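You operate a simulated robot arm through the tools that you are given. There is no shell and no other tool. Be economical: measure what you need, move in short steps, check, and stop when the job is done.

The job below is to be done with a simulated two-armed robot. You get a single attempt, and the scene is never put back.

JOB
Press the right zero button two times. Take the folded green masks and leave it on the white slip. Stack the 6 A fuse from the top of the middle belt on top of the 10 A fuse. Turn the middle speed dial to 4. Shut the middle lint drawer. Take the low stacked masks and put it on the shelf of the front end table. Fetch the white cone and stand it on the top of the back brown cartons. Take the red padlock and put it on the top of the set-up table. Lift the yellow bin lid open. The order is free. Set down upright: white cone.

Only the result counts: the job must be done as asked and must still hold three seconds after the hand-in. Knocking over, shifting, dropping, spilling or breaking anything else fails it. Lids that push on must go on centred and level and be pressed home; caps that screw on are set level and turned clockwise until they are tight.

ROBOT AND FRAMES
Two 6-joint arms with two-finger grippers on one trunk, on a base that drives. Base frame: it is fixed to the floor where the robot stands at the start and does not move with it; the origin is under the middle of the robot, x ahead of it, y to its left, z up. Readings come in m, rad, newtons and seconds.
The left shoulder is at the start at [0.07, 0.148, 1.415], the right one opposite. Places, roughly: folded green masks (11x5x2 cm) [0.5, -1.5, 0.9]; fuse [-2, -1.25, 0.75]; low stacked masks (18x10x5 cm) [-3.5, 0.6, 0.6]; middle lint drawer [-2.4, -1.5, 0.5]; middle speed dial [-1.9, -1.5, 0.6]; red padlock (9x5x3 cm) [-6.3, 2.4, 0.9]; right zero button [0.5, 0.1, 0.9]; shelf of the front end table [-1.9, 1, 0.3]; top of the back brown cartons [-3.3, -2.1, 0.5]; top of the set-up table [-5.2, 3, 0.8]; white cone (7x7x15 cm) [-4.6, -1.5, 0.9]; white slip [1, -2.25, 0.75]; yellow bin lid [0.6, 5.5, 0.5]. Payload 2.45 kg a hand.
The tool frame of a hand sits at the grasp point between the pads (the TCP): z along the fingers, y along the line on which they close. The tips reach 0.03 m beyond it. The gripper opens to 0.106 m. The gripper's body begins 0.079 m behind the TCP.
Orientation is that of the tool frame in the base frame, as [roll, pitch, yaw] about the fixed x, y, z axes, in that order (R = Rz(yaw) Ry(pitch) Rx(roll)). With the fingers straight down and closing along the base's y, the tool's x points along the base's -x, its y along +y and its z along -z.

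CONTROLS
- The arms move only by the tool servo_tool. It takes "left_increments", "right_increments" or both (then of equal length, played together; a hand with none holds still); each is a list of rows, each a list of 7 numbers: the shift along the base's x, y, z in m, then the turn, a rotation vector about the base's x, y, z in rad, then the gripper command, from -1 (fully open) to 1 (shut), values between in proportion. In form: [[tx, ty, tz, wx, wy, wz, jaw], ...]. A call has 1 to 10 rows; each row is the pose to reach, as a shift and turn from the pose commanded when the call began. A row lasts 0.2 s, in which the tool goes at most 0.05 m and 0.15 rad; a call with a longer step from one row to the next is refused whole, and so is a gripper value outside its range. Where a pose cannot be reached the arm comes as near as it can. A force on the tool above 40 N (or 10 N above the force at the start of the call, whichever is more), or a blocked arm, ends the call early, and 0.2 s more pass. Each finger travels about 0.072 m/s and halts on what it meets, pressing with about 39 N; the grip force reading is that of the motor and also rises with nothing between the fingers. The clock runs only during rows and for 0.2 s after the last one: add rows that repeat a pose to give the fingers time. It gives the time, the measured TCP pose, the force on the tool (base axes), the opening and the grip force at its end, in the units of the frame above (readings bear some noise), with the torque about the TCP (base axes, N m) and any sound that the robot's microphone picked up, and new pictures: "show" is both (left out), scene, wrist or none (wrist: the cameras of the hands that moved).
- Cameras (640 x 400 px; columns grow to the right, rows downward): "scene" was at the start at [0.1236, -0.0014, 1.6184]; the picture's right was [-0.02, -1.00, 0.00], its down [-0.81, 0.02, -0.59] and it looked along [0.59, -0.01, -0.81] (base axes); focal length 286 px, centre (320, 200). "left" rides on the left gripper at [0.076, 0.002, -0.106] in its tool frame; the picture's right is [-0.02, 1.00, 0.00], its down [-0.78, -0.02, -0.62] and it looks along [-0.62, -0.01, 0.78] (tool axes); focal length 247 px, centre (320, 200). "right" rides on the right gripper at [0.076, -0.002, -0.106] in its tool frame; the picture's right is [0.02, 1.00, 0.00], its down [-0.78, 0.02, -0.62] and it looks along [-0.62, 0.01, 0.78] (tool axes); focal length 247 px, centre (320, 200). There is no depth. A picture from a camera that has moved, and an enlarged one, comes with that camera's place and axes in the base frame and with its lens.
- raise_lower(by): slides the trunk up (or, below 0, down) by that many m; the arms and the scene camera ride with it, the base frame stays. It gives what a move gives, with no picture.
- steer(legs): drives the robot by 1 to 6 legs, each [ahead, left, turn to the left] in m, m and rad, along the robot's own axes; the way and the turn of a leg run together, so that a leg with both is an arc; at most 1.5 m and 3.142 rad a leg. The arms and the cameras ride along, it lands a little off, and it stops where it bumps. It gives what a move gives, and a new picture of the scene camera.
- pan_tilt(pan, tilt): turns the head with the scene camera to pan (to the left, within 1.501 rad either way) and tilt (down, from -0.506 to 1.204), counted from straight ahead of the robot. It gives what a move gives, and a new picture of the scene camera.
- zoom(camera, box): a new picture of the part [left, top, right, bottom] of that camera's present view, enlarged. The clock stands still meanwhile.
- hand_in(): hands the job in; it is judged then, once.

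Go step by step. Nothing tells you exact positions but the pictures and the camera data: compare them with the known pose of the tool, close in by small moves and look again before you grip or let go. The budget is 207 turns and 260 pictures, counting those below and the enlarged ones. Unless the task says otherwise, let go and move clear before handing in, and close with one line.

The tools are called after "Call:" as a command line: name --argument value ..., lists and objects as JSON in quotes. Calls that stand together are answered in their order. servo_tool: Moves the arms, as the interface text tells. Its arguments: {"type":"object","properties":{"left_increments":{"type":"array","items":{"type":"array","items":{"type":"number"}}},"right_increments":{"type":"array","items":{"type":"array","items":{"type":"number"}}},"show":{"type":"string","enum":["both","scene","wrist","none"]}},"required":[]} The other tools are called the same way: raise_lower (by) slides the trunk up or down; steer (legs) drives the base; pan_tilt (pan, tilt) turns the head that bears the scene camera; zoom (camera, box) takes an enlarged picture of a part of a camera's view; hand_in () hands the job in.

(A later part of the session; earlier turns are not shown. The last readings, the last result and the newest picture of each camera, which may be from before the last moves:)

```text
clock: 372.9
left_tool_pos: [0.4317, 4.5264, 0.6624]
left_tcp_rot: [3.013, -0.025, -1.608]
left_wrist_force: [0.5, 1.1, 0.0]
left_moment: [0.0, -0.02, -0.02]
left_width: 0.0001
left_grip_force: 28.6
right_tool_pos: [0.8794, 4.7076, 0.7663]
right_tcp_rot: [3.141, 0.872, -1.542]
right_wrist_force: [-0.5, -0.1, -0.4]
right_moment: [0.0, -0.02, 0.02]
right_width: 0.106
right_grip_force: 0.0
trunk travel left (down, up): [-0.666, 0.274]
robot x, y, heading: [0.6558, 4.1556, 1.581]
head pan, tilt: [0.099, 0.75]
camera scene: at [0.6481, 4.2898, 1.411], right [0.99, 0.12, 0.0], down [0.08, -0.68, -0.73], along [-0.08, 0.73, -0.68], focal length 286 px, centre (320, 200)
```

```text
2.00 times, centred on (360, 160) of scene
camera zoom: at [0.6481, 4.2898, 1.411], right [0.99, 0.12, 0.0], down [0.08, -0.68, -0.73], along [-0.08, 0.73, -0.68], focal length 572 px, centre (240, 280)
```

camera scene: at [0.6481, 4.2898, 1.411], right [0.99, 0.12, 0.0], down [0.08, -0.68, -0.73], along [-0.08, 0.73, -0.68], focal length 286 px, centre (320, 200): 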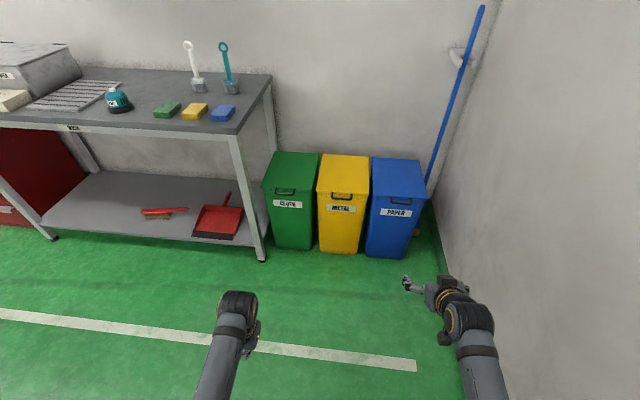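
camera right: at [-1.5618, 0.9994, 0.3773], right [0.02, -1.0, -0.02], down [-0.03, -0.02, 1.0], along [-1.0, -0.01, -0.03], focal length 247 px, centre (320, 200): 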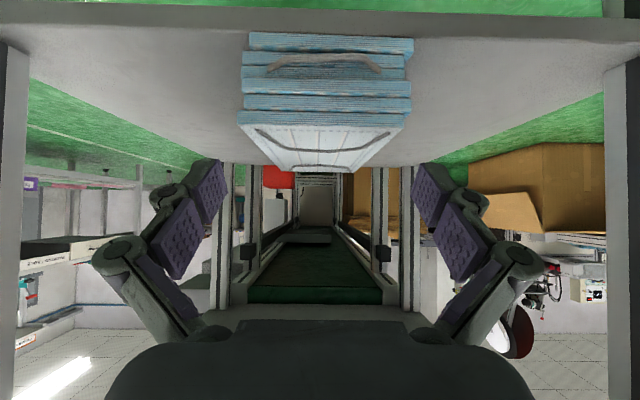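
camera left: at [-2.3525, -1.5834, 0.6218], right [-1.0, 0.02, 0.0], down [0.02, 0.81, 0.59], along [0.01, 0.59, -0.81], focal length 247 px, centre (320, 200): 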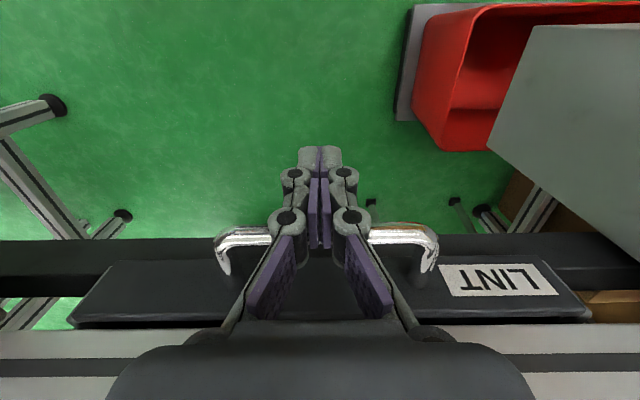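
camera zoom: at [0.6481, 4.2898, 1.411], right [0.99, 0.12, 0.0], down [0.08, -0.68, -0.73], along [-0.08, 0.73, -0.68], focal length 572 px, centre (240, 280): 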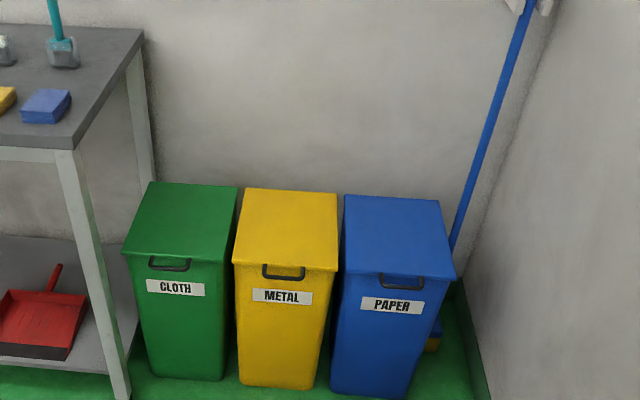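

The METAL (yellow) bin's lid has a loop handle at its front edge, about (0.645, 5.31, 0.48), hinged at the back. I'll lower, point the closed right hand horizontally forward, and hook under the handle.

Call:
raise_lower --by -0.4

Call:
servo_tool --right_increments '[[0, -0.02, 0.02, 0.14, 0, 0, 1], [0, -0.04, 0.04, 0.28, 0, 0, 1], [0, -0.06, 0.06, 0.42, 0, 0, 1], [0, -0.08, 0.08, 0.56, 0, 0, 1], [0, -0.09, 0.09, 0.7, 0, 0, 1], [0, -0.09, 0.09, 0.7, 0, 0, 1], [0, -0.09, 0.09, 0.7, 0, 0, 1]]' --show "none"

Call:
steer --legs '[[0, 0.19, -0.01], [0.42, 0, 0]]'

Call:
zoom --camera "right" --box '[0, 0, 640, 400]'

```text
clock: 376.7
left_tool_pos: [0.4308, 4.5265, 0.2611]
left_tcp_rot: [3.012, -0.026, -1.607]
left_wrist_force: [0.2, 0.2, -0.5]
left_moment: [0.02, 0.01, 0.01]
left_width: 0.0
left_grip_force: 29.3
right_tool_pos: [0.8787, 4.7073, 0.3653]
right_tcp_rot: [-3.141, 0.871, -1.542]
right_wrist_force: [0.3, 0.7, 0.2]
right_moment: [0.0, -0.01, 0.02]
right_width: 0.1058
right_grip_force: 0.1
trunk travel left (down, up): [-0.266, 0.674]
robot x, y, heading: [0.6621, 4.1582, 1.59]
head pan, tilt: [0.099, 0.75]
```

```text
clock: 378.3
left_tool_pos: [0.4311, 4.5275, 0.262]
left_tcp_rot: [3.011, -0.027, -1.607]
left_wrist_force: [0.0, -0.7, -0.6]
left_moment: [0.02, 0.0, -0.03]
left_width: 0.0
left_grip_force: 28.8
right_tool_pos: [0.8725, 4.6242, 0.4461]
right_tcp_rot: [-2.996, 1.47, -1.377]
right_wrist_force: [-0.1, 0.2, 0.7]
right_moment: [-0.02, 0.0, -0.02]
right_width: 0.0
right_grip_force: 28.3
right hand out of reach, approached as far as the arm can: row 5
trunk travel left (down, up): [-0.266, 0.674]
robot x, y, heading: [0.6587, 4.1569, 1.585]
head pan, tilt: [0.099, 0.75]
```

```text
clock: 382.1
left_tool_pos: [0.2378, 4.9497, 0.2628]
left_tcp_rot: [3.012, -0.026, -1.61]
left_wrist_force: [-0.3, 0.2, -0.2]
left_moment: [-0.01, 0.01, -0.03]
left_width: 0.0
left_grip_force: 29.0
right_tool_pos: [0.6789, 5.0484, 0.4468]
right_tcp_rot: [-2.997, 1.47, -1.381]
right_wrist_force: [0.7, -0.4, -0.4]
right_moment: [0.01, 0.03, -0.01]
right_width: 0.0001
right_grip_force: 28.3
trunk travel left (down, up): [-0.266, 0.674]
robot x, y, heading: [0.4637, 4.5813, 1.579]
head pan, tilt: [0.099, 0.75]
camera scene: at [0.4531, 4.7139, 1.011], right [0.99, 0.11, 0.0], down [0.08, -0.68, -0.73], along [-0.08, 0.73, -0.68], focal length 286 px, centre (320, 200)
```

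scene: 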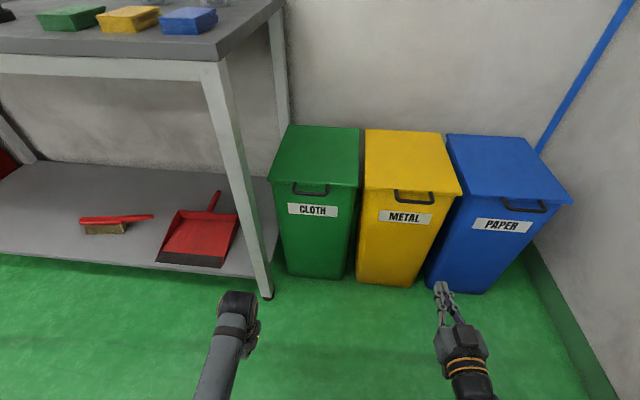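

```text
1.00 times, centred on (320, 200) of right (not enlarged: the box is as wide or as high as the picture)
camera zoom: at [0.6858, 4.9338, 0.3827], right [-1.0, -0.05, -0.04], down [0.0, -0.54, 0.84], along [-0.06, 0.84, 0.54], focal length 247 px, centre (320, 200)
```

zoom: 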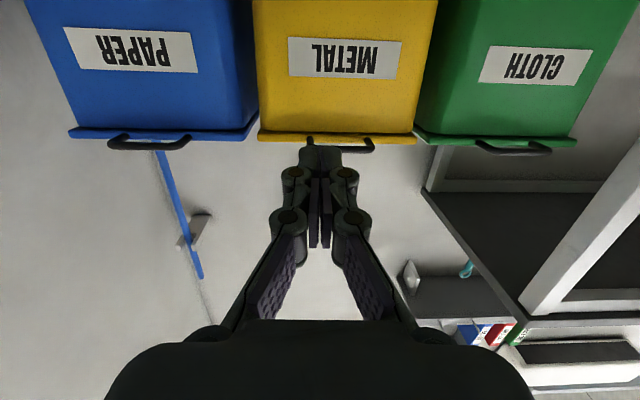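

The handle bar is at about (0.631, 5.279, 0.516). I tuck the left hand back, centre the right hand and drive 0.17 m closer.

Call:
servo_tool --left_increments '[[0, -0.04, 0.0, 0, 0, 0, 1], [0, -0.08, 0.0, 0, 0, 0, 1], [0, -0.12, 0.01, 0, 0, 0, 1], [0, -0.15, 0.02, 0, 0, 0, 1]]' --right_increments '[[-0.02, 0, 0.0, 0, 0, 0, 1], [-0.044, 0, 0.01, 0, 0, 0, 1], [-0.044, 0, 0.02, 0, 0, 0, 1], [-0.044, 0, 0.03, 0, 0, 0, 1]]' --show "none"

Call:
steer --legs '[[0.17, 0, 0]]'

Call:
zoom --camera "right" --box '[160, 60, 480, 260]'

```text
clock: 383.1
left_tool_pos: [0.2373, 4.8019, 0.2828]
left_tcp_rot: [3.008, -0.026, -1.613]
left_wrist_force: [0.2, -1.1, 0.0]
left_moment: [0.02, -0.01, -0.02]
left_width: 0.0
left_grip_force: 28.6
right_tool_pos: [0.6365, 5.0498, 0.4807]
right_tcp_rot: [-2.634, 1.463, -0.992]
right_wrist_force: [0.9, 0.7, -0.5]
right_moment: [0.0, 0.0, -0.06]
right_width: 0.0
right_grip_force: 28.4
right hand out of reach, approached as far as the arm can: row 1, 2
trunk travel left (down, up): [-0.266, 0.674]
robot x, y, heading: [0.4653, 4.5795, 1.585]
head pan, tilt: [0.099, 0.75]
```

```text
clock: 384.5
left_tool_pos: [0.2364, 4.9735, 0.2835]
left_tcp_rot: [3.011, -0.025, -1.618]
left_wrist_force: [-0.5, 0.4, -0.7]
left_moment: [0.03, 0.02, 0.01]
left_width: 0.0002
left_grip_force: 28.6
right_tool_pos: [0.6361, 5.221, 0.4786]
right_tcp_rot: [-2.649, 1.461, -1.011]
right_wrist_force: [-0.2, 0.2, 0.2]
right_moment: [0.02, -0.04, 0.0]
right_width: 0.0
right_grip_force: 28.8
trunk travel left (down, up): [-0.266, 0.674]
robot x, y, heading: [0.4601, 4.7516, 1.586]
head pan, tilt: [0.099, 0.75]
camera scene: at [0.4517, 4.8861, 1.011], right [0.99, 0.11, 0.0], down [0.07, -0.68, -0.73], along [-0.08, 0.73, -0.68], focal length 286 px, centre (320, 200)
```

scene: 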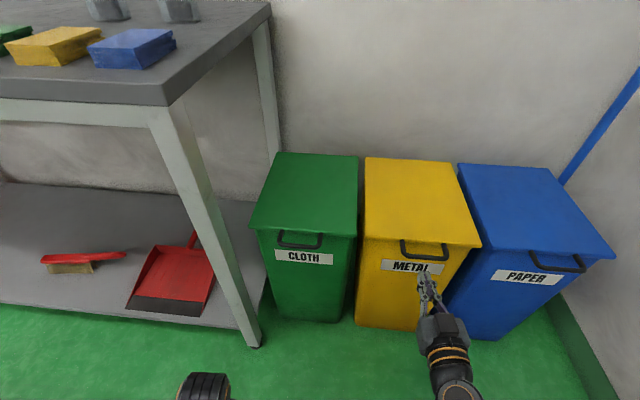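

```text
2.00 times, centred on (320, 160) of right
camera zoom: at [0.6479, 5.107, 0.4133], right [-0.99, -0.07, -0.07], down [-0.02, -0.55, 0.84], along [-0.1, 0.84, 0.54], focal length 494 px, centre (320, 280)
```

zoom: 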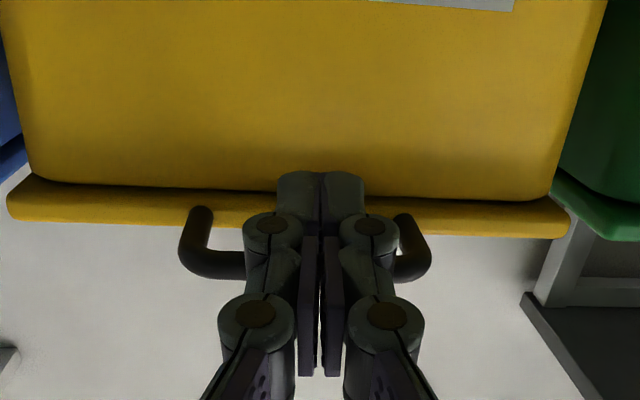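

The closed fingers are just below and in front of the handle loop. I slide them under it and lift along an arc.

Call:
servo_tool --right_increments '[[-0.003, 0.02, 0, 0, 0, 0, 1], [-0.005, 0.042, 0, 0, 0, 0, 1], [-0.005, 0.043, 0.025, 0, 0, 0, 1], [-0.005, 0.046, 0.055, 0, 0, 0, 1], [-0.005, 0.052, 0.09, 0, 0, 0, 1], [-0.005, 0.06, 0.125, 0, 0, 0, 1]]'

```text
clock: 386.0
left_tool_pos: [0.2359, 4.9729, 0.2816]
left_tcp_rot: [3.011, -0.026, -1.618]
left_wrist_force: [0.0, 0.4, -0.5]
left_moment: [0.0, 0.0, 0.02]
left_width: 0.0
left_grip_force: 28.4
right_tool_pos: [0.632, 5.2671, 0.5831]
right_tcp_rot: [-2.038, 1.3, -0.333]
right_wrist_force: [0.0, -0.1, -0.8]
right_moment: [0.0, 0.0, 0.04]
right_width: 0.0001
right_grip_force: 29.0
right hand out of reach, approached as far as the arm can: row 6
trunk travel left (down, up): [-0.266, 0.674]
robot x, y, heading: [0.4593, 4.755, 1.579]
head pan, tilt: [0.099, 0.75]
stopped in row 6 (right hand): the arm was blocked; the commanded pose is now the measured one
camera scene: at [0.4518, 4.8861, 1.011], right [0.99, 0.11, 0.0], down [0.07, -0.68, -0.73], along [-0.08, 0.73, -0.68], focal length 286 px, centre (320, 200)
camera right: at [0.6648, 5.1544, 0.5248], right [-0.95, -0.15, -0.26], down [-0.14, -0.55, 0.83], along [-0.26, 0.83, 0.5], focal length 247 px, centre (320, 200)
```

scene: 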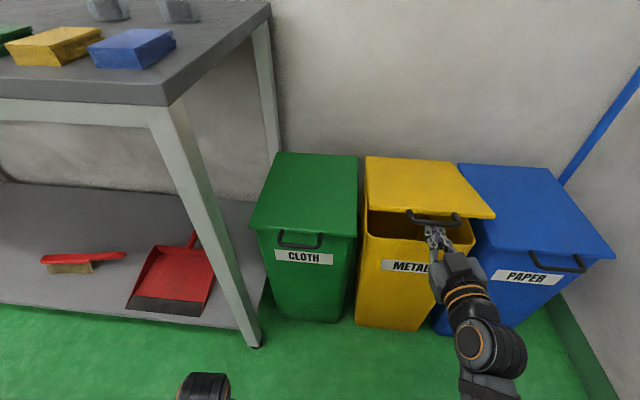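
right: 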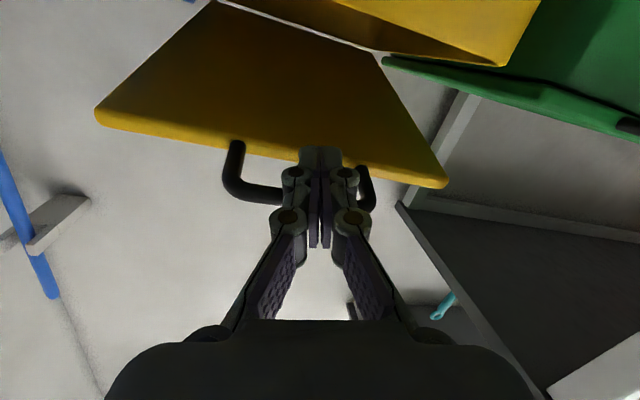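

The lid is rising. The arm's at a joint limit going up, so I continue the lift with the base and the trunk: forward a little, then raise.

Call:
steer --legs '[[0.08, 0, 0]]'

Call:
raise_lower --by 0.12

Call:
steer --legs '[[0.1, 0, 0]]'

```text
clock: 386.9
left_tool_pos: [0.2353, 5.0031, 0.2826]
left_tcp_rot: [3.011, -0.022, -1.616]
left_wrist_force: [-1.3, 0.3, 1.1]
left_moment: [-0.02, -0.02, 0.03]
left_width: 0.0
left_grip_force: 28.0
right_tool_pos: [0.6331, 5.2934, 0.5947]
right_tcp_rot: [-1.972, 1.308, -0.27]
right_wrist_force: [-4.8, -19.0, 4.9]
right_moment: [0.16, 0.0, 0.06]
right_width: 0.0002
right_grip_force: 28.4
trunk travel left (down, up): [-0.266, 0.674]
robot x, y, heading: [0.4569, 4.781, 1.581]
head pan, tilt: [0.099, 0.75]
stopped in leg 1: the force on the tool passed its limit at 228 N (the readings are from after the stop); the commanded pose is now the measured one
camera scene: at [0.4507, 4.913, 1.0112], right [0.99, 0.11, 0.0], down [0.07, -0.68, -0.73], along [-0.08, 0.73, -0.68], focal length 286 px, centre (320, 200)
```

scene: 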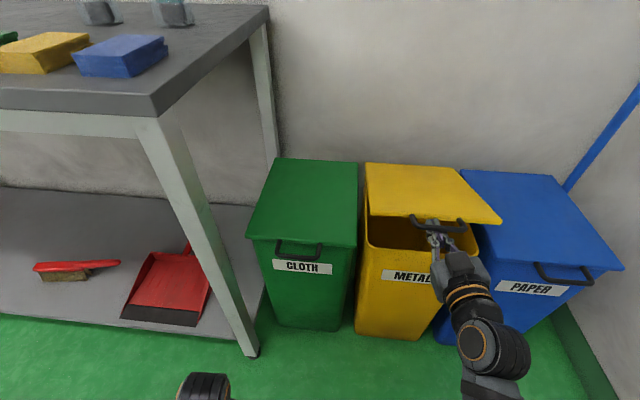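

```text
clock: 388.4
left_tool_pos: [0.2355, 5.0041, 0.4021]
left_tcp_rot: [3.01, -0.027, -1.615]
left_wrist_force: [-0.3, -0.2, -0.5]
left_moment: [0.01, -0.05, 0.02]
left_width: 0.0
left_grip_force: 28.7
right_tool_pos: [0.6329, 5.2937, 0.7132]
right_tcp_rot: [-1.982, 1.305, -0.282]
right_wrist_force: [-0.8, -1.6, 1.3]
right_moment: [-0.01, -0.01, -0.01]
right_width: 0.0002
right_grip_force: 28.3
trunk travel left (down, up): [-0.386, 0.554]
robot x, y, heading: [0.4581, 4.7827, 1.581]
head pan, tilt: [0.099, 0.75]
```

```text
clock: 389.2
left_tool_pos: [0.2365, 5.0175, 0.4029]
left_tcp_rot: [3.01, -0.026, -1.618]
left_wrist_force: [0.6, -0.5, 0.5]
left_moment: [0.01, -0.03, -0.01]
left_width: 0.0
left_grip_force: 28.4
right_tool_pos: [0.6343, 5.3088, 0.7196]
right_tcp_rot: [-1.923, 1.313, -0.227]
right_wrist_force: [-0.6, -4.0, 2.3]
right_moment: [0.11, 0.0, -0.02]
right_width: 0.0002
right_grip_force: 28.4
trunk travel left (down, up): [-0.386, 0.554]
robot x, y, heading: [0.4591, 4.7988, 1.578]
head pan, tilt: [0.099, 0.75]
stopped in leg 1: the force on the tool passed its limit at 45 N (the readings are from after the stop); the commanded pose is now the measured one
camera scene: at [0.4512, 4.9294, 1.1312], right [0.99, 0.11, 0.0], down [0.07, -0.68, -0.73], along [-0.08, 0.73, -0.68], focal length 286 px, centre (320, 200)
```

scene: 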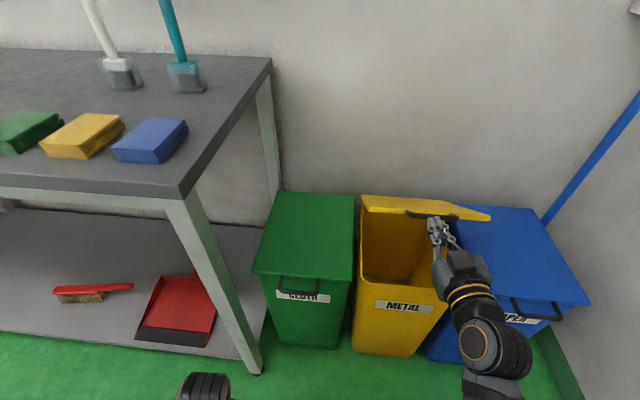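

Call:
zoom --camera "right" --box '[0, 0, 640, 400]'

Call:
zoom --camera "scene" --box '[330, 160, 530, 300]'

```text
1.00 times, centred on (320, 200) of right (not enlarged: the box is as wide or as high as the picture)
camera zoom: at [0.6657, 5.1975, 0.6563], right [-0.96, -0.13, -0.26], down [-0.14, -0.57, 0.81], along [-0.26, 0.81, 0.53], focal length 247 px, centre (320, 200)
```

zoom: 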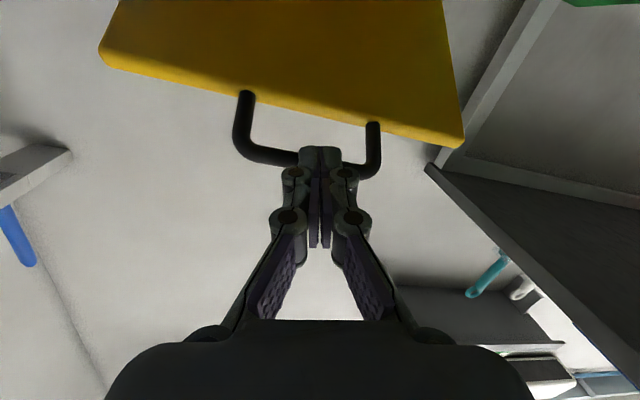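

```text
2.86 times, centred on (430, 230) of scene
camera zoom: at [0.4512, 4.9294, 1.1312], right [0.99, 0.11, 0.0], down [0.07, -0.68, -0.73], along [-0.08, 0.73, -0.68], focal length 817 px, centre (6, 114)
```

zoom: 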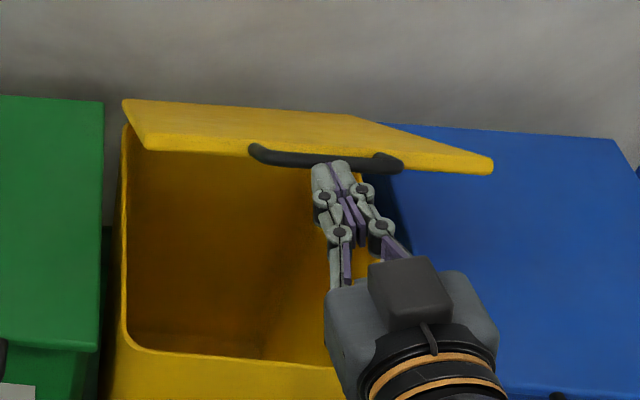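

The fingertips bear on the handle bar. I continue with small arm moves up and back along the arc.

Call:
servo_tool --right_increments '[[0, 0.01, 0.01, 0, 0, 0, 1], [0, 0.025, 0.015, 0, 0, 0, 1], [0, 0.04, 0.02, 0, 0, 0, 1], [0, 0.06, 0.025, 0, 0, 0, 1], [0, 0.08, 0.03, 0, 0, 0, 1], [0, 0.1, 0.03, 0, 0, 0, 1]]'

```text
clock: 390.4
left_tool_pos: [0.2349, 5.0176, 0.4032]
left_tcp_rot: [3.013, -0.024, -1.616]
left_wrist_force: [-0.1, 0.2, 0.6]
left_moment: [0.0, -0.01, -0.01]
left_width: 0.0001
left_grip_force: 28.8
right_tool_pos: [0.6328, 5.379, 0.7457]
right_tcp_rot: [-1.677, 1.341, 0.06]
right_wrist_force: [-3.0, -19.0, 19.7]
right_moment: [0.25, 0.29, 0.08]
right_width: 0.0
right_grip_force: 28.3
right hand out of reach, approached as far as the arm can: row 1, 2, 3, 4, 5
trunk travel left (down, up): [-0.386, 0.554]
robot x, y, heading: [0.4581, 4.793, 1.578]
head pan, tilt: [0.099, 0.75]
stopped in row 5 (right hand): the force on the tool passed its limit at 57 N (the readings are from after the stop); the commanded pose is now the measured one
camera scene: at [0.4497, 4.927, 1.1318], right [0.99, 0.11, 0.0], down [0.07, -0.68, -0.73], along [-0.08, 0.73, -0.68], focal length 286 px, centre (320, 200)
camera right: at [0.6679, 5.2738, 0.6747], right [-0.96, -0.16, -0.25], down [-0.09, -0.63, 0.77], along [-0.28, 0.76, 0.58], focal length 247 px, centre (320, 200)
```

scene: 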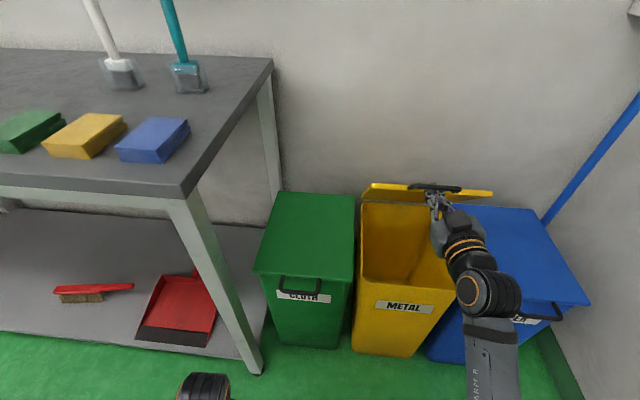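
right: 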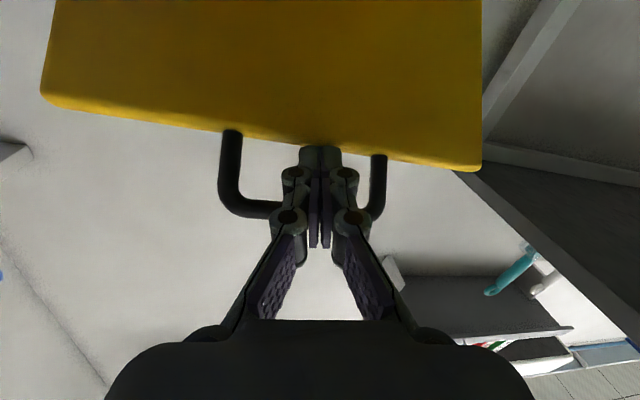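

I alternate small trunk raises with small forward pushes to follow the lid's arc.

Call:
raise_lower --by 0.02

Call:
servo_tool --right_increments '[[0, 0.012, 0, 0, 0, 0, 1], [0, 0.022, 0, 0, 0, 0, 1]]' --show "none"

Call:
raise_lower --by 0.02

Call:
servo_tool --right_increments '[[0, 0.012, 0, 0, 0, 0, 1], [0, 0.025, 0, 0, 0, 0, 1]]' --show "none"

Call:
raise_lower --by 0.015

Call:
servo_tool --right_increments '[[0, 0.015, 0, 0, 0, 0, 1], [0, 0.03, 0, 0, 0, 0, 1]]'

```text
clock: 391.0
left_tool_pos: [0.2352, 5.0188, 0.4207]
left_tcp_rot: [3.01, -0.027, -1.618]
left_wrist_force: [-0.1, 0.1, -0.2]
left_moment: [0.03, 0.01, -0.03]
left_width: 0.0
left_grip_force: 28.5
right_tool_pos: [0.6336, 5.3822, 0.7564]
right_tcp_rot: [-1.772, 1.339, -0.033]
right_wrist_force: [-0.6, 0.4, -2.3]
right_moment: [-0.06, 0.02, 0.01]
right_width: 0.0
right_grip_force: 28.5
trunk travel left (down, up): [-0.406, 0.534]
robot x, y, heading: [0.4565, 4.7996, 1.58]
head pan, tilt: [0.099, 0.75]
```

```text
clock: 391.6
left_tool_pos: [0.2356, 5.0168, 0.423]
left_tcp_rot: [3.011, -0.021, -1.616]
left_wrist_force: [0.5, -0.5, -0.4]
left_moment: [0.02, 0.0, -0.01]
left_width: 0.0
left_grip_force: 28.3
right_tool_pos: [0.6322, 5.4001, 0.7634]
right_tcp_rot: [-1.698, 1.339, 0.04]
right_wrist_force: [0.9, -14.9, 18.7]
right_moment: [0.27, 0.08, 0.11]
right_width: 0.0
right_grip_force: 28.4
trunk travel left (down, up): [-0.406, 0.534]
robot x, y, heading: [0.4601, 4.7943, 1.578]
head pan, tilt: [0.099, 0.75]
```

```text
clock: 392.3
left_tool_pos: [0.2346, 5.0183, 0.4418]
left_tcp_rot: [3.009, -0.029, -1.616]
left_wrist_force: [0.3, 0.9, 0.4]
left_moment: [0.01, 0.02, -0.01]
left_width: 0.0
left_grip_force: 28.2
right_tool_pos: [0.6326, 5.4043, 0.7738]
right_tcp_rot: [-1.777, 1.337, -0.037]
right_wrist_force: [-1.5, 1.0, -3.6]
right_moment: [-0.05, -0.01, 0.02]
right_width: 0.0001
right_grip_force: 28.3
trunk travel left (down, up): [-0.426, 0.514]
robot x, y, heading: [0.4578, 4.7983, 1.579]
head pan, tilt: [0.099, 0.75]
```

```text
clock: 392.9
left_tool_pos: [0.2349, 5.0163, 0.4429]
left_tcp_rot: [3.011, -0.023, -1.617]
left_wrist_force: [-0.3, 0.8, -0.4]
left_moment: [0.01, 0.01, 0.04]
left_width: 0.0002
left_grip_force: 28.4
right_tool_pos: [0.6343, 5.4259, 0.7818]
right_tcp_rot: [-1.702, 1.341, 0.036]
right_wrist_force: [0.7, -11.9, 15.2]
right_moment: [0.26, 0.16, 0.03]
right_width: 0.0002
right_grip_force: 28.6
trunk travel left (down, up): [-0.426, 0.514]
robot x, y, heading: [0.4626, 4.7956, 1.582]
head pan, tilt: [0.099, 0.75]
```

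```text
clock: 393.5
left_tool_pos: [0.2357, 5.0186, 0.4559]
left_tcp_rot: [3.01, -0.028, -1.616]
left_wrist_force: [-0.1, -0.4, -0.2]
left_moment: [-0.01, 0.01, 0.04]
left_width: 0.0001
left_grip_force: 28.9
right_tool_pos: [0.6335, 5.431, 0.7882]
right_tcp_rot: [-1.79, 1.338, -0.052]
right_wrist_force: [0.2, 3.9, -8.3]
right_moment: [-0.09, 0.09, 0.03]
right_width: 0.0
right_grip_force: 28.8
trunk travel left (down, up): [-0.441, 0.499]
robot x, y, heading: [0.4614, 4.7998, 1.582]
head pan, tilt: [0.099, 0.75]
```

```text
clock: 394.1
left_tool_pos: [0.2351, 5.017, 0.4577]
left_tcp_rot: [3.011, -0.023, -1.618]
left_wrist_force: [0.5, -0.1, 0.9]
left_moment: [0.03, 0.0, -0.02]
left_width: 0.0
left_grip_force: 28.5
right_tool_pos: [0.6333, 5.4552, 0.8005]
right_tcp_rot: [-1.687, 1.342, 0.05]
right_wrist_force: [3.0, -9.3, 18.9]
right_moment: [0.38, 0.17, 0.03]
right_width: 0.0
right_grip_force: 28.9
trunk travel left (down, up): [-0.441, 0.499]
robot x, y, heading: [0.4611, 4.7993, 1.58]
head pan, tilt: [0.099, 0.75]
camera scene: at [0.4508, 4.9258, 1.187], right [0.99, 0.11, 0.0], down [0.07, -0.68, -0.73], along [-0.08, 0.73, -0.68], focal length 286 px, centre (320, 200)
camera right: at [0.6683, 5.3506, 0.729], right [-0.96, -0.16, -0.25], down [-0.09, -0.62, 0.78], along [-0.28, 0.76, 0.58], focal length 247 px, centre (320, 200)
```

scene: 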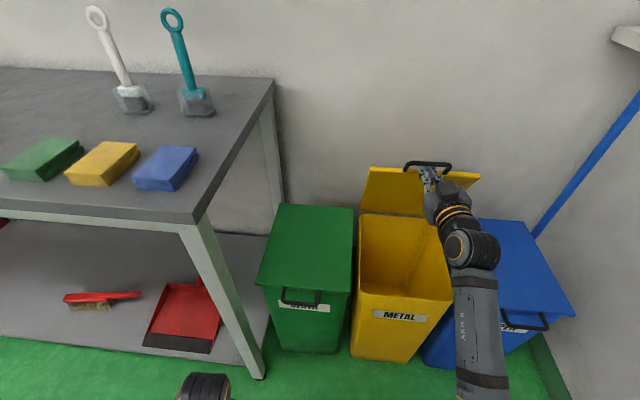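
right: 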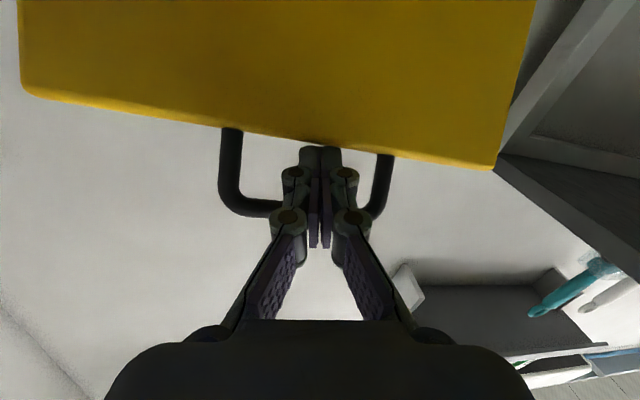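

The lid is at about 65°. I carry on following the arc toward and past vertical.

Call:
raise_lower --by 0.012

Call:
servo_tool --right_increments '[[0, 0.015, 0, 0, 0, 0, 1], [0, 0.03, 0, 0, 0, 0, 1]]' --show "none"

Call:
raise_lower --by 0.008

Call:
servo_tool --right_increments '[[0, 0.015, 0, 0, 0, 0, 1], [0, 0.03, 0, 0, 0, 0, 1]]' --show "none"

Call:
servo_tool --right_increments '[[0, 0.015, 0, 0, 0, 0, 1], [0, 0.03, 0, 0, 0, 0, 1]]'

```text
clock: 394.7
left_tool_pos: [0.2361, 5.0175, 0.4689]
left_tcp_rot: [3.011, -0.024, -1.615]
left_wrist_force: [0.9, -0.5, 0.2]
left_moment: [0.0, -0.02, -0.01]
left_width: 0.0
left_grip_force: 28.6
right_tool_pos: [0.6318, 5.458, 0.8004]
right_tcp_rot: [-1.772, 1.338, -0.031]
right_wrist_force: [2.2, -3.1, 2.6]
right_moment: [0.05, -0.01, -0.06]
right_width: 0.0
right_grip_force: 28.5
trunk travel left (down, up): [-0.453, 0.487]
robot x, y, heading: [0.4624, 4.7982, 1.578]
head pan, tilt: [0.099, 0.75]
```

```text
clock: 395.3
left_tool_pos: [0.2358, 5.0163, 0.4703]
left_tcp_rot: [3.01, -0.021, -1.616]
left_wrist_force: [-0.2, 0.2, -0.4]
left_moment: [-0.01, -0.04, -0.03]
left_width: 0.0
left_grip_force: 28.5
right_tool_pos: [0.6327, 5.4857, 0.8127]
right_tcp_rot: [-1.686, 1.34, 0.05]
right_wrist_force: [3.4, -9.2, 24.2]
right_moment: [0.5, 0.18, 0.02]
right_width: 0.0
right_grip_force: 29.0
trunk travel left (down, up): [-0.453, 0.487]
robot x, y, heading: [0.4629, 4.7989, 1.58]
head pan, tilt: [0.099, 0.75]
```

```text
clock: 395.9
left_tool_pos: [0.2358, 5.0168, 0.4781]
left_tcp_rot: [3.01, -0.022, -1.615]
left_wrist_force: [0.4, -0.6, -0.6]
left_moment: [0.01, 0.02, 0.0]
left_width: 0.0001
left_grip_force: 28.8
right_tool_pos: [0.6317, 5.4856, 0.8138]
right_tcp_rot: [-1.745, 1.339, -0.007]
right_wrist_force: [3.6, -6.4, 14.5]
right_moment: [0.3, 0.11, 0.0]
right_width: 0.0
right_grip_force: 29.1
trunk travel left (down, up): [-0.461, 0.479]
robot x, y, heading: [0.4618, 4.7981, 1.578]
head pan, tilt: [0.099, 0.75]
```

```text
clock: 396.5
left_tool_pos: [0.2354, 5.0153, 0.4779]
left_tcp_rot: [3.011, -0.02, -1.616]
left_wrist_force: [-0.5, 0.1, -0.5]
left_moment: [-0.01, 0.04, 0.01]
left_width: 0.0
left_grip_force: 29.1
right_tool_pos: [0.6325, 5.5154, 0.8227]
right_tcp_rot: [-1.668, 1.34, 0.067]
right_wrist_force: [0.4, -8.4, 31.4]
right_moment: [0.7, 0.32, 0.11]
right_width: 0.0004
right_grip_force: 28.4
trunk travel left (down, up): [-0.461, 0.479]
robot x, y, heading: [0.4587, 4.7982, 1.578]
head pan, tilt: [0.099, 0.75]
```

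```text
clock: 397.1
left_tool_pos: [0.2363, 5.0152, 0.4788]
left_tcp_rot: [3.014, -0.02, -1.616]
left_wrist_force: [-0.1, -0.4, 1.1]
left_moment: [0.01, 0.01, -0.02]
left_width: 0.0
left_grip_force: 28.8
right_tool_pos: [0.6327, 5.5442, 0.8281]
right_tcp_rot: [-1.619, 1.338, 0.112]
right_wrist_force: [1.1, -6.1, 40.1]
right_moment: [0.87, 0.46, 0.08]
right_width: 0.0
right_grip_force: 28.7
trunk travel left (down, up): [-0.461, 0.479]
robot x, y, heading: [0.4618, 4.7969, 1.577]
head pan, tilt: [0.099, 0.75]
camera scene: at [0.4494, 4.9221, 1.2072], right [0.99, 0.11, 0.0], down [0.07, -0.67, -0.74], along [-0.08, 0.73, -0.68], focal length 286 px, centre (320, 200)
camera right: at [0.6674, 5.4398, 0.7558], right [-0.96, -0.16, -0.25], down [-0.1, -0.64, 0.77], along [-0.28, 0.76, 0.59], focal length 247 px, centre (320, 200)
```

scene: 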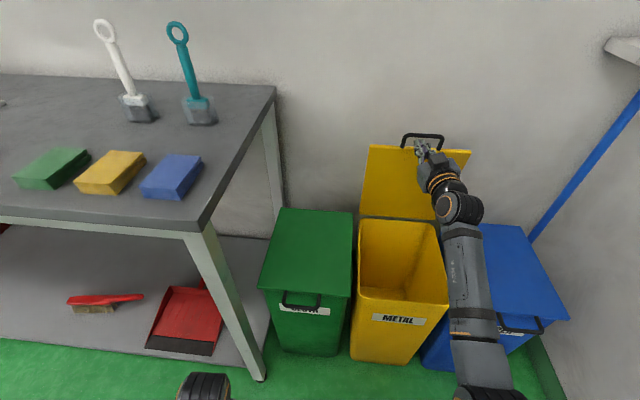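
right: 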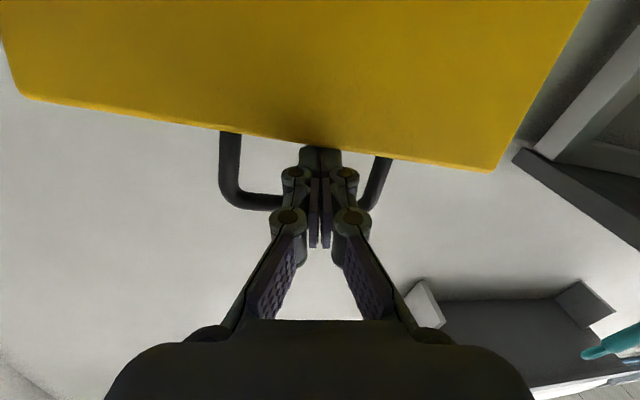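

The finger presses down on the rim, so I raise a bit and then push further back past vertical.

Call:
raise_lower --by 0.018

Call:
servo_tool --right_increments '[[0, 0.015, 0, 0, 0, 0, 1], [0, 0.03, 0, 0, 0, 0, 1]]' --show "none"

Call:
servo_tool --right_increments '[[0, 0.015, 0, 0, 0, 0, 1], [0, 0.03, 0, 0, 0, 0, 1], [0, 0.045, 0, 0, 0, 0, 1]]'

```text
clock: 397.8
left_tool_pos: [0.2358, 5.0174, 0.4958]
left_tcp_rot: [3.01, -0.024, -1.616]
left_wrist_force: [0.0, -0.6, -0.5]
left_moment: [-0.03, -0.02, -0.01]
left_width: 0.0
left_grip_force: 28.8
right_tool_pos: [0.6317, 5.5479, 0.8298]
right_tcp_rot: [-1.753, 1.339, -0.015]
right_wrist_force: [-0.8, -2.4, 12.5]
right_moment: [0.27, 0.16, 0.03]
right_width: 0.0
right_grip_force: 28.3
trunk travel left (down, up): [-0.479, 0.461]
robot x, y, heading: [0.4581, 4.7973, 1.577]
head pan, tilt: [0.099, 0.75]
```

```text
clock: 398.4
left_tool_pos: [0.2352, 5.0174, 0.4953]
left_tcp_rot: [3.013, -0.024, -1.617]
left_wrist_force: [0.2, 0.1, -0.4]
left_moment: [-0.03, -0.02, -0.02]
left_width: 0.0
left_grip_force: 28.5
right_tool_pos: [0.6317, 5.579, 0.8332]
right_tcp_rot: [-1.733, 1.339, 0.006]
right_wrist_force: [-0.2, -1.0, 15.4]
right_moment: [0.35, 0.16, 0.0]
right_width: 0.0
right_grip_force: 28.4
trunk travel left (down, up): [-0.479, 0.461]
robot x, y, heading: [0.4614, 4.8003, 1.577]
head pan, tilt: [0.099, 0.75]
```

```text
clock: 399.1
left_tool_pos: [0.2348, 5.0184, 0.4952]
left_tcp_rot: [3.01, -0.025, -1.616]
left_wrist_force: [-0.8, -0.9, -0.7]
left_moment: [-0.02, 0.03, 0.0]
left_width: 0.0
left_grip_force: 28.4
right_tool_pos: [0.633, 5.6218, 0.8326]
right_tcp_rot: [-1.726, 1.341, 0.013]
right_wrist_force: [-1.8, 1.8, 17.1]
right_moment: [0.33, 0.2, 0.0]
right_width: 0.0
right_grip_force: 28.9
trunk travel left (down, up): [-0.479, 0.461]
robot x, y, heading: [0.4584, 4.799, 1.577]
head pan, tilt: [0.099, 0.75]
camera scene: at [0.4499, 4.9276, 1.2244], right [0.99, 0.11, 0.0], down [0.07, -0.68, -0.73], along [-0.08, 0.73, -0.68], focal length 286 px, centre (320, 200)
camera right: at [0.6681, 5.517, 0.7634], right [-0.95, -0.17, -0.25], down [-0.09, -0.62, 0.78], along [-0.28, 0.77, 0.57], focal length 247 px, centre (320, 200)
```

scene: 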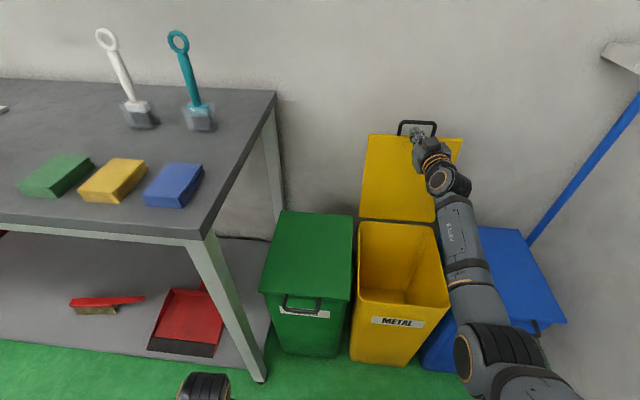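
right: 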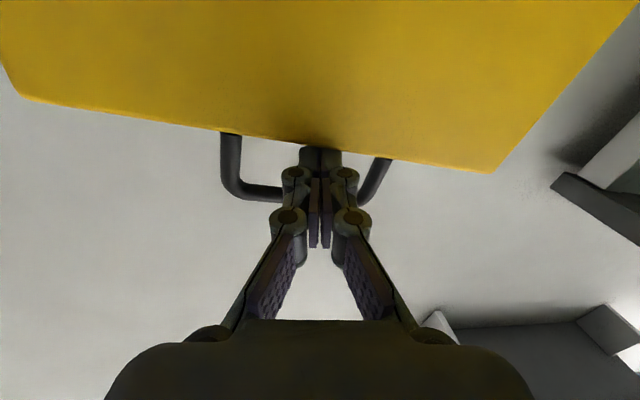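

The lid is just past vertical. I drive 0.05 m to lean it further back.

Call:
steer --legs '[[0.05, 0, 0]]'

```text
clock: 400.1
left_tool_pos: [0.2352, 5.0678, 0.4951]
left_tcp_rot: [3.01, -0.026, -1.617]
left_wrist_force: [0.0, -0.5, -0.5]
left_moment: [0.0, 0.0, -0.03]
left_width: 0.0
left_grip_force: 28.4
right_tool_pos: [0.6337, 5.6742, 0.8284]
right_tcp_rot: [-1.751, 1.339, -0.013]
right_wrist_force: [-0.4, 2.1, 9.7]
right_moment: [-0.03, 0.08, -0.03]
right_width: 0.0002
right_grip_force: 29.0
trunk travel left (down, up): [-0.479, 0.461]
robot x, y, heading: [0.4589, 4.8467, 1.579]
head pan, tilt: [0.099, 0.75]
camera scene: at [0.4502, 4.9807, 1.224], right [0.99, 0.11, 0.0], down [0.07, -0.68, -0.73], along [-0.08, 0.73, -0.68], focal length 286 px, centre (320, 200)
```

scene: 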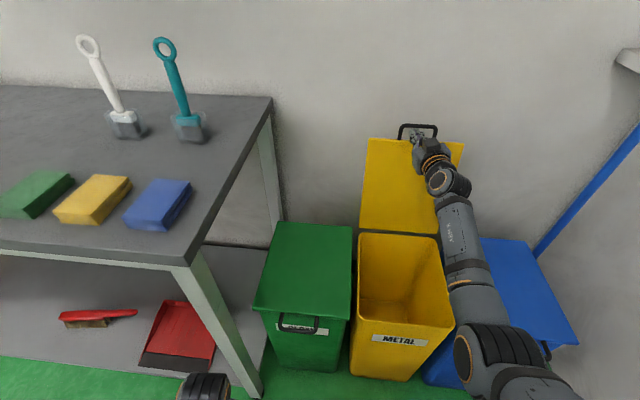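

The lid leans back. I relieve the vertical force before drawing the finger out of the loop.

Call:
raise_lower --by 0.007

Call:
servo_tool --right_increments '[[0, -0.006, 0, 0, 0, 0, 1]]' --show "wrist"

```text
clock: 400.6
left_tool_pos: [0.2355, 5.0696, 0.5009]
left_tcp_rot: [3.012, -0.026, -1.617]
left_wrist_force: [-0.4, 0.5, 0.5]
left_moment: [-0.01, 0.02, 0.01]
left_width: 0.0
left_grip_force: 28.7
right_tool_pos: [0.6338, 5.6752, 0.835]
right_tcp_rot: [-1.758, 1.341, -0.02]
right_wrist_force: [-0.5, 0.0, -0.8]
right_moment: [0.01, 0.01, -0.01]
right_width: 0.0
right_grip_force: 28.6
trunk travel left (down, up): [-0.486, 0.454]
robot x, y, heading: [0.4571, 4.8477, 1.579]
head pan, tilt: [0.099, 0.75]
```

```text
clock: 401.0
left_tool_pos: [0.2348, 5.0686, 0.502]
left_tcp_rot: [3.011, -0.026, -1.616]
left_wrist_force: [0.0, -0.2, -0.3]
left_moment: [0.01, -0.02, 0.02]
left_width: 0.0
left_grip_force: 28.5
right_tool_pos: [0.6332, 5.6685, 0.8352]
right_tcp_rot: [-1.754, 1.34, -0.017]
right_wrist_force: [0.2, 0.6, 0.0]
right_moment: [0.0, 0.01, 0.02]
right_width: 0.0
right_grip_force: 28.6
trunk travel left (down, up): [-0.486, 0.454]
robot x, y, heading: [0.4583, 4.8483, 1.578]
head pan, tilt: [0.099, 0.75]
camera right: at [0.6687, 5.5633, 0.7664], right [-0.95, -0.17, -0.25], down [-0.09, -0.61, 0.78], along [-0.28, 0.77, 0.57], focal length 247 px, centre (320, 200)
```

right: 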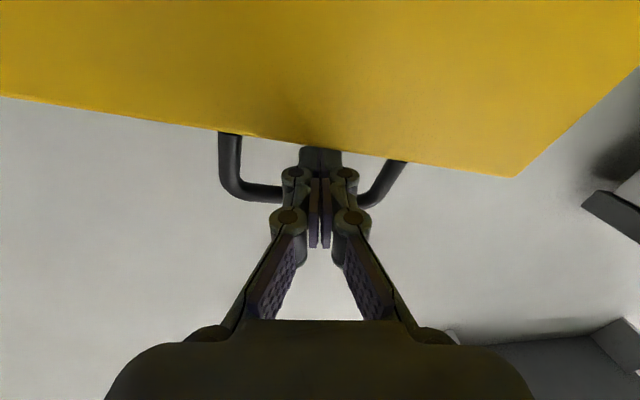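

Forces are near zero. I draw the hand straight back in small steps.

Call:
servo_tool --right_increments '[[0, -0.01, 0, 0, 0, 0, 1], [0, -0.02, 0, 0, 0, 0, 1], [0, -0.03, 0, 0, 0, 0, 1], [0, -0.045, 0, 0, 0, 0, 1], [0, -0.06, 0, 0, 0, 0, 1]]'

```text
clock: 402.2
left_tool_pos: [0.2346, 5.0686, 0.5022]
left_tcp_rot: [3.011, -0.027, -1.615]
left_wrist_force: [0.2, 0.2, -0.2]
left_moment: [0.01, 0.01, 0.03]
left_width: 0.0
left_grip_force: 28.4
right_tool_pos: [0.6336, 5.6072, 0.8348]
right_tcp_rot: [-1.755, 1.342, -0.018]
right_wrist_force: [-0.9, 0.1, 0.0]
right_moment: [0.0, -0.01, -0.01]
right_width: 0.0
right_grip_force: 28.8
trunk travel left (down, up): [-0.486, 0.454]
robot x, y, heading: [0.4604, 4.8528, 1.583]
head pan, tilt: [0.099, 0.75]
camera scene: at [0.4506, 4.9811, 1.231], right [0.99, 0.11, 0.0], down [0.07, -0.68, -0.73], along [-0.08, 0.73, -0.68], focal length 286 px, centre (320, 200)
camera right: at [0.6683, 5.5022, 0.7665], right [-0.95, -0.17, -0.25], down [-0.09, -0.61, 0.78], along [-0.28, 0.77, 0.57], focal length 247 px, centre (320, 200)
```

scene: 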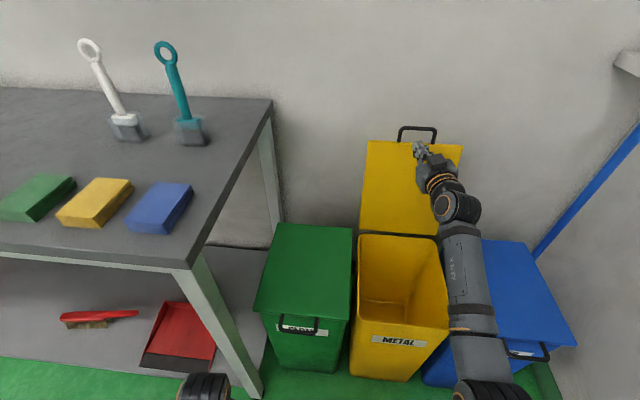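
right: 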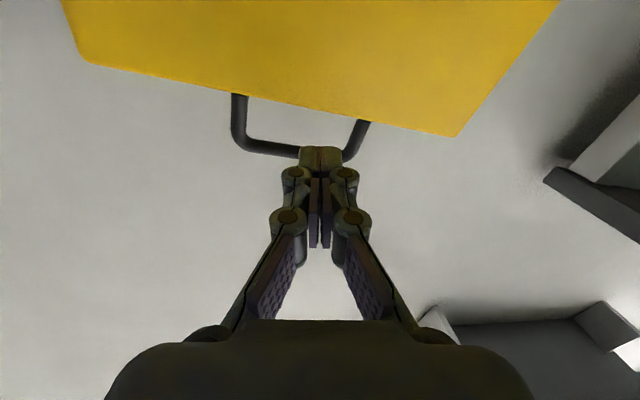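

The yellow lid stays open against the wall. I back away, raise the trunk and restore the right hand to pointing down.

Call:
steer --legs '[[-0.45, 0, 0], [0, -0.2, 0]]'

Call:
raise_lower --by 0.4

Call:
servo_tool --right_increments '[[0, -0.03, -0.03, 0, 0.12, 0, 0], [0, -0.06, -0.06, 0, 0.24, 0, 0], [0, -0.1, -0.09, 0, 0.24, 0, 0], [0, -0.14, -0.12, 0, 0.24, 0, 0], [0, -0.18, -0.15, 0, 0.24, 0, 0], [0, -0.2, -0.19, 0, 0.24, 0, 0]]' --show "none"

Call:
servo_tool --right_increments '[[0, 0, 0, -0.15, 0, 0, 0], [0, -0.01, -0.01, -0.3, 0, 0, 0], [0, -0.02, -0.02, -0.45, 0, 0, 0], [0, -0.03, -0.03, -0.6, 0, 0, 0], [0, -0.04, -0.04, -0.75, 0, 0, 0], [0, -0.05, -0.05, -0.9, 0, 0, 0], [0, -0.06, -0.06, -1.05, 0, 0, 0], [0, -0.07, -0.07, -1.2, 0, 0, 0], [0, -0.08, -0.08, -1.35, 0, 0, 0], [0, -0.09, -0.09, -1.5, 0, 0, 0]]' --show "none"

```text
clock: 406.1
left_tool_pos: [0.4394, 4.6319, 0.5029]
left_tcp_rot: [3.008, -0.027, -1.612]
left_wrist_force: [0.3, -0.5, 0.7]
left_moment: [0.0, -0.01, 0.02]
left_width: 0.0001
left_grip_force: 28.5
right_tool_pos: [0.8363, 5.1727, 0.8355]
right_tcp_rot: [-1.755, 1.34, -0.013]
right_wrist_force: [0.7, -0.4, 0.0]
right_moment: [-0.03, -0.01, -0.01]
right_width: 0.0
right_grip_force: 28.7
trunk travel left (down, up): [-0.486, 0.454]
robot x, y, heading: [0.6671, 4.4115, 1.585]
head pan, tilt: [0.099, 0.75]
camera scene: at [0.6566, 4.5455, 1.231], right [0.99, 0.11, 0.0], down [0.07, -0.68, -0.73], along [-0.08, 0.73, -0.68], focal length 286 px, centre (320, 200)
```

scene: 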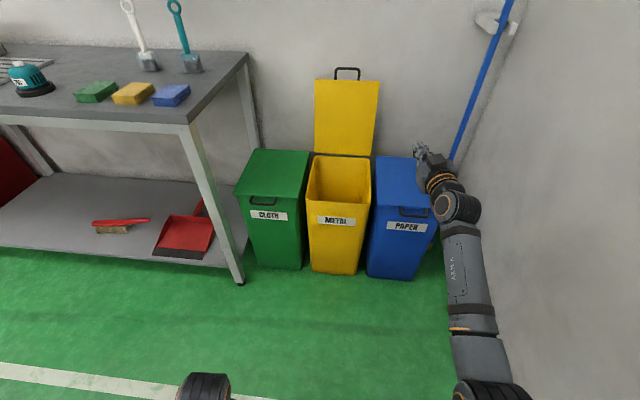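

```text
clock: 409.9
left_tool_pos: [0.4392, 4.6328, 0.9017]
left_tcp_rot: [3.01, -0.025, -1.611]
left_wrist_force: [-0.2, -0.3, 0.4]
left_moment: [-0.02, -0.04, -0.01]
left_width: 0.0001
left_grip_force: 28.6
right_tool_pos: [0.8366, 5.1728, 1.2349]
right_tcp_rot: [-1.757, 1.338, -0.015]
right_wrist_force: [-0.1, -0.4, 0.5]
right_moment: [0.05, 0.04, -0.02]
right_width: 0.0
right_grip_force: 29.1
trunk travel left (down, up): [-0.886, 0.054]
robot x, y, heading: [0.6648, 4.4105, 1.584]
head pan, tilt: [0.099, 0.75]
```

```text
clock: 411.3
left_tool_pos: [0.4407, 4.6324, 0.902]
left_tcp_rot: [3.011, -0.026, -1.612]
left_wrist_force: [-0.1, -0.2, 0.0]
left_moment: [-0.02, 0.03, 0.03]
left_width: 0.0
left_grip_force: 28.2
right_tool_pos: [0.8375, 4.9733, 1.046]
right_tcp_rot: [1.877, 1.564, -2.664]
right_wrist_force: [0.8, 0.2, -0.1]
right_moment: [0.01, -0.04, 0.01]
right_width: 0.0531
right_grip_force: 0.1
trunk travel left (down, up): [-0.886, 0.054]
robot x, y, heading: [0.6642, 4.4179, 1.585]
head pan, tilt: [0.099, 0.75]
```

```text
clock: 413.5
left_tool_pos: [0.4389, 4.6338, 0.9009]
left_tcp_rot: [3.01, -0.029, -1.615]
left_wrist_force: [-0.1, 0.9, 0.3]
left_moment: [-0.03, 0.01, 0.0]
left_width: 0.0001
left_grip_force: 28.4
right_tool_pos: [0.8524, 4.9143, 0.7475]
right_tcp_rot: [2.94, 0.076, -1.604]
right_wrist_force: [0.7, -0.3, 0.2]
right_moment: [0.0, 0.01, 0.05]
right_width: 0.0531
right_grip_force: 0.0
right hand out of reach, approached as far as the arm can: row 1, 4, 5, 6, 7, 8, 9, 10
trunk travel left (down, up): [-0.886, 0.054]
robot x, y, heading: [0.6665, 4.4115, 1.582]
head pan, tilt: [0.099, 0.75]
```

Call:
servo_tool --right_increments '[[0, 0, 0.04, -0.03, -0.08, 0, 0], [0, -0.01, 0.08, -0.06, -0.16, 0, 0], [0, -0.02, 0.12, -0.076, -0.2, 0, 0], [0, -0.03, 0.16, -0.076, -0.2, 0, 0], [0, -0.05, 0.2, -0.076, -0.2, 0, 0], [0, -0.05, 0.2, -0.076, -0.2, 0, 0]]' --show "none"

Call:
steer --legs '[[-1.5, 0, 0], [-0.05, 0, 0], [0, 1.0, 0]]'

```text
clock: 414.9
left_tool_pos: [0.4401, 4.6316, 0.9031]
left_tcp_rot: [3.01, -0.027, -1.612]
left_wrist_force: [0.1, -0.7, 0.3]
left_moment: [0.0, -0.02, -0.01]
left_width: 0.0
left_grip_force: 28.3
right_tool_pos: [0.9023, 4.9856, 0.8259]
right_tcp_rot: [2.975, 0.019, -1.671]
right_wrist_force: [0.6, 0.4, -0.9]
right_moment: [0.02, -0.01, 0.05]
right_width: 0.0529
right_grip_force: 0.1
right hand out of reach, approached as far as the arm can: row 1, 2, 3, 4, 5, 6
trunk travel left (down, up): [-0.886, 0.054]
robot x, y, heading: [0.663, 4.4155, 1.583]
head pan, tilt: [0.099, 0.75]
```

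```text
clock: 426.1
left_tool_pos: [-0.2812, 3.1075, 0.9023]
left_tcp_rot: [3.012, -0.028, -1.626]
left_wrist_force: [-0.3, 0.0, -1.5]
left_moment: [-0.01, -0.07, 0.01]
left_width: 0.0001
left_grip_force: 28.7
right_tool_pos: [0.1971, 3.456, 0.8242]
right_tcp_rot: [2.996, 0.024, -1.685]
right_wrist_force: [16.5, -6.5, -1.8]
right_moment: [-0.01, -0.49, 0.06]
right_width: 0.0625
right_grip_force: 8.0
trunk travel left (down, up): [-0.886, 0.054]
robot x, y, heading: [-0.0532, 2.8861, 1.569]
head pan, tilt: [0.099, 0.75]
stopped in leg 3: the force on the tool passed its limit at 58 N (the readings are from after the stop); the commanded pose is now the measured one
camera scene: at [-0.0672, 3.0188, 1.6309], right [1.0, 0.1, 0.0], down [0.07, -0.68, -0.73], along [-0.07, 0.73, -0.68], focal length 286 px, centre (320, 200)
```

scene: 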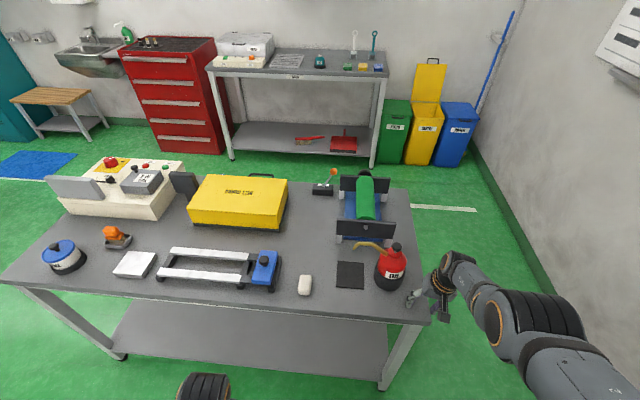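

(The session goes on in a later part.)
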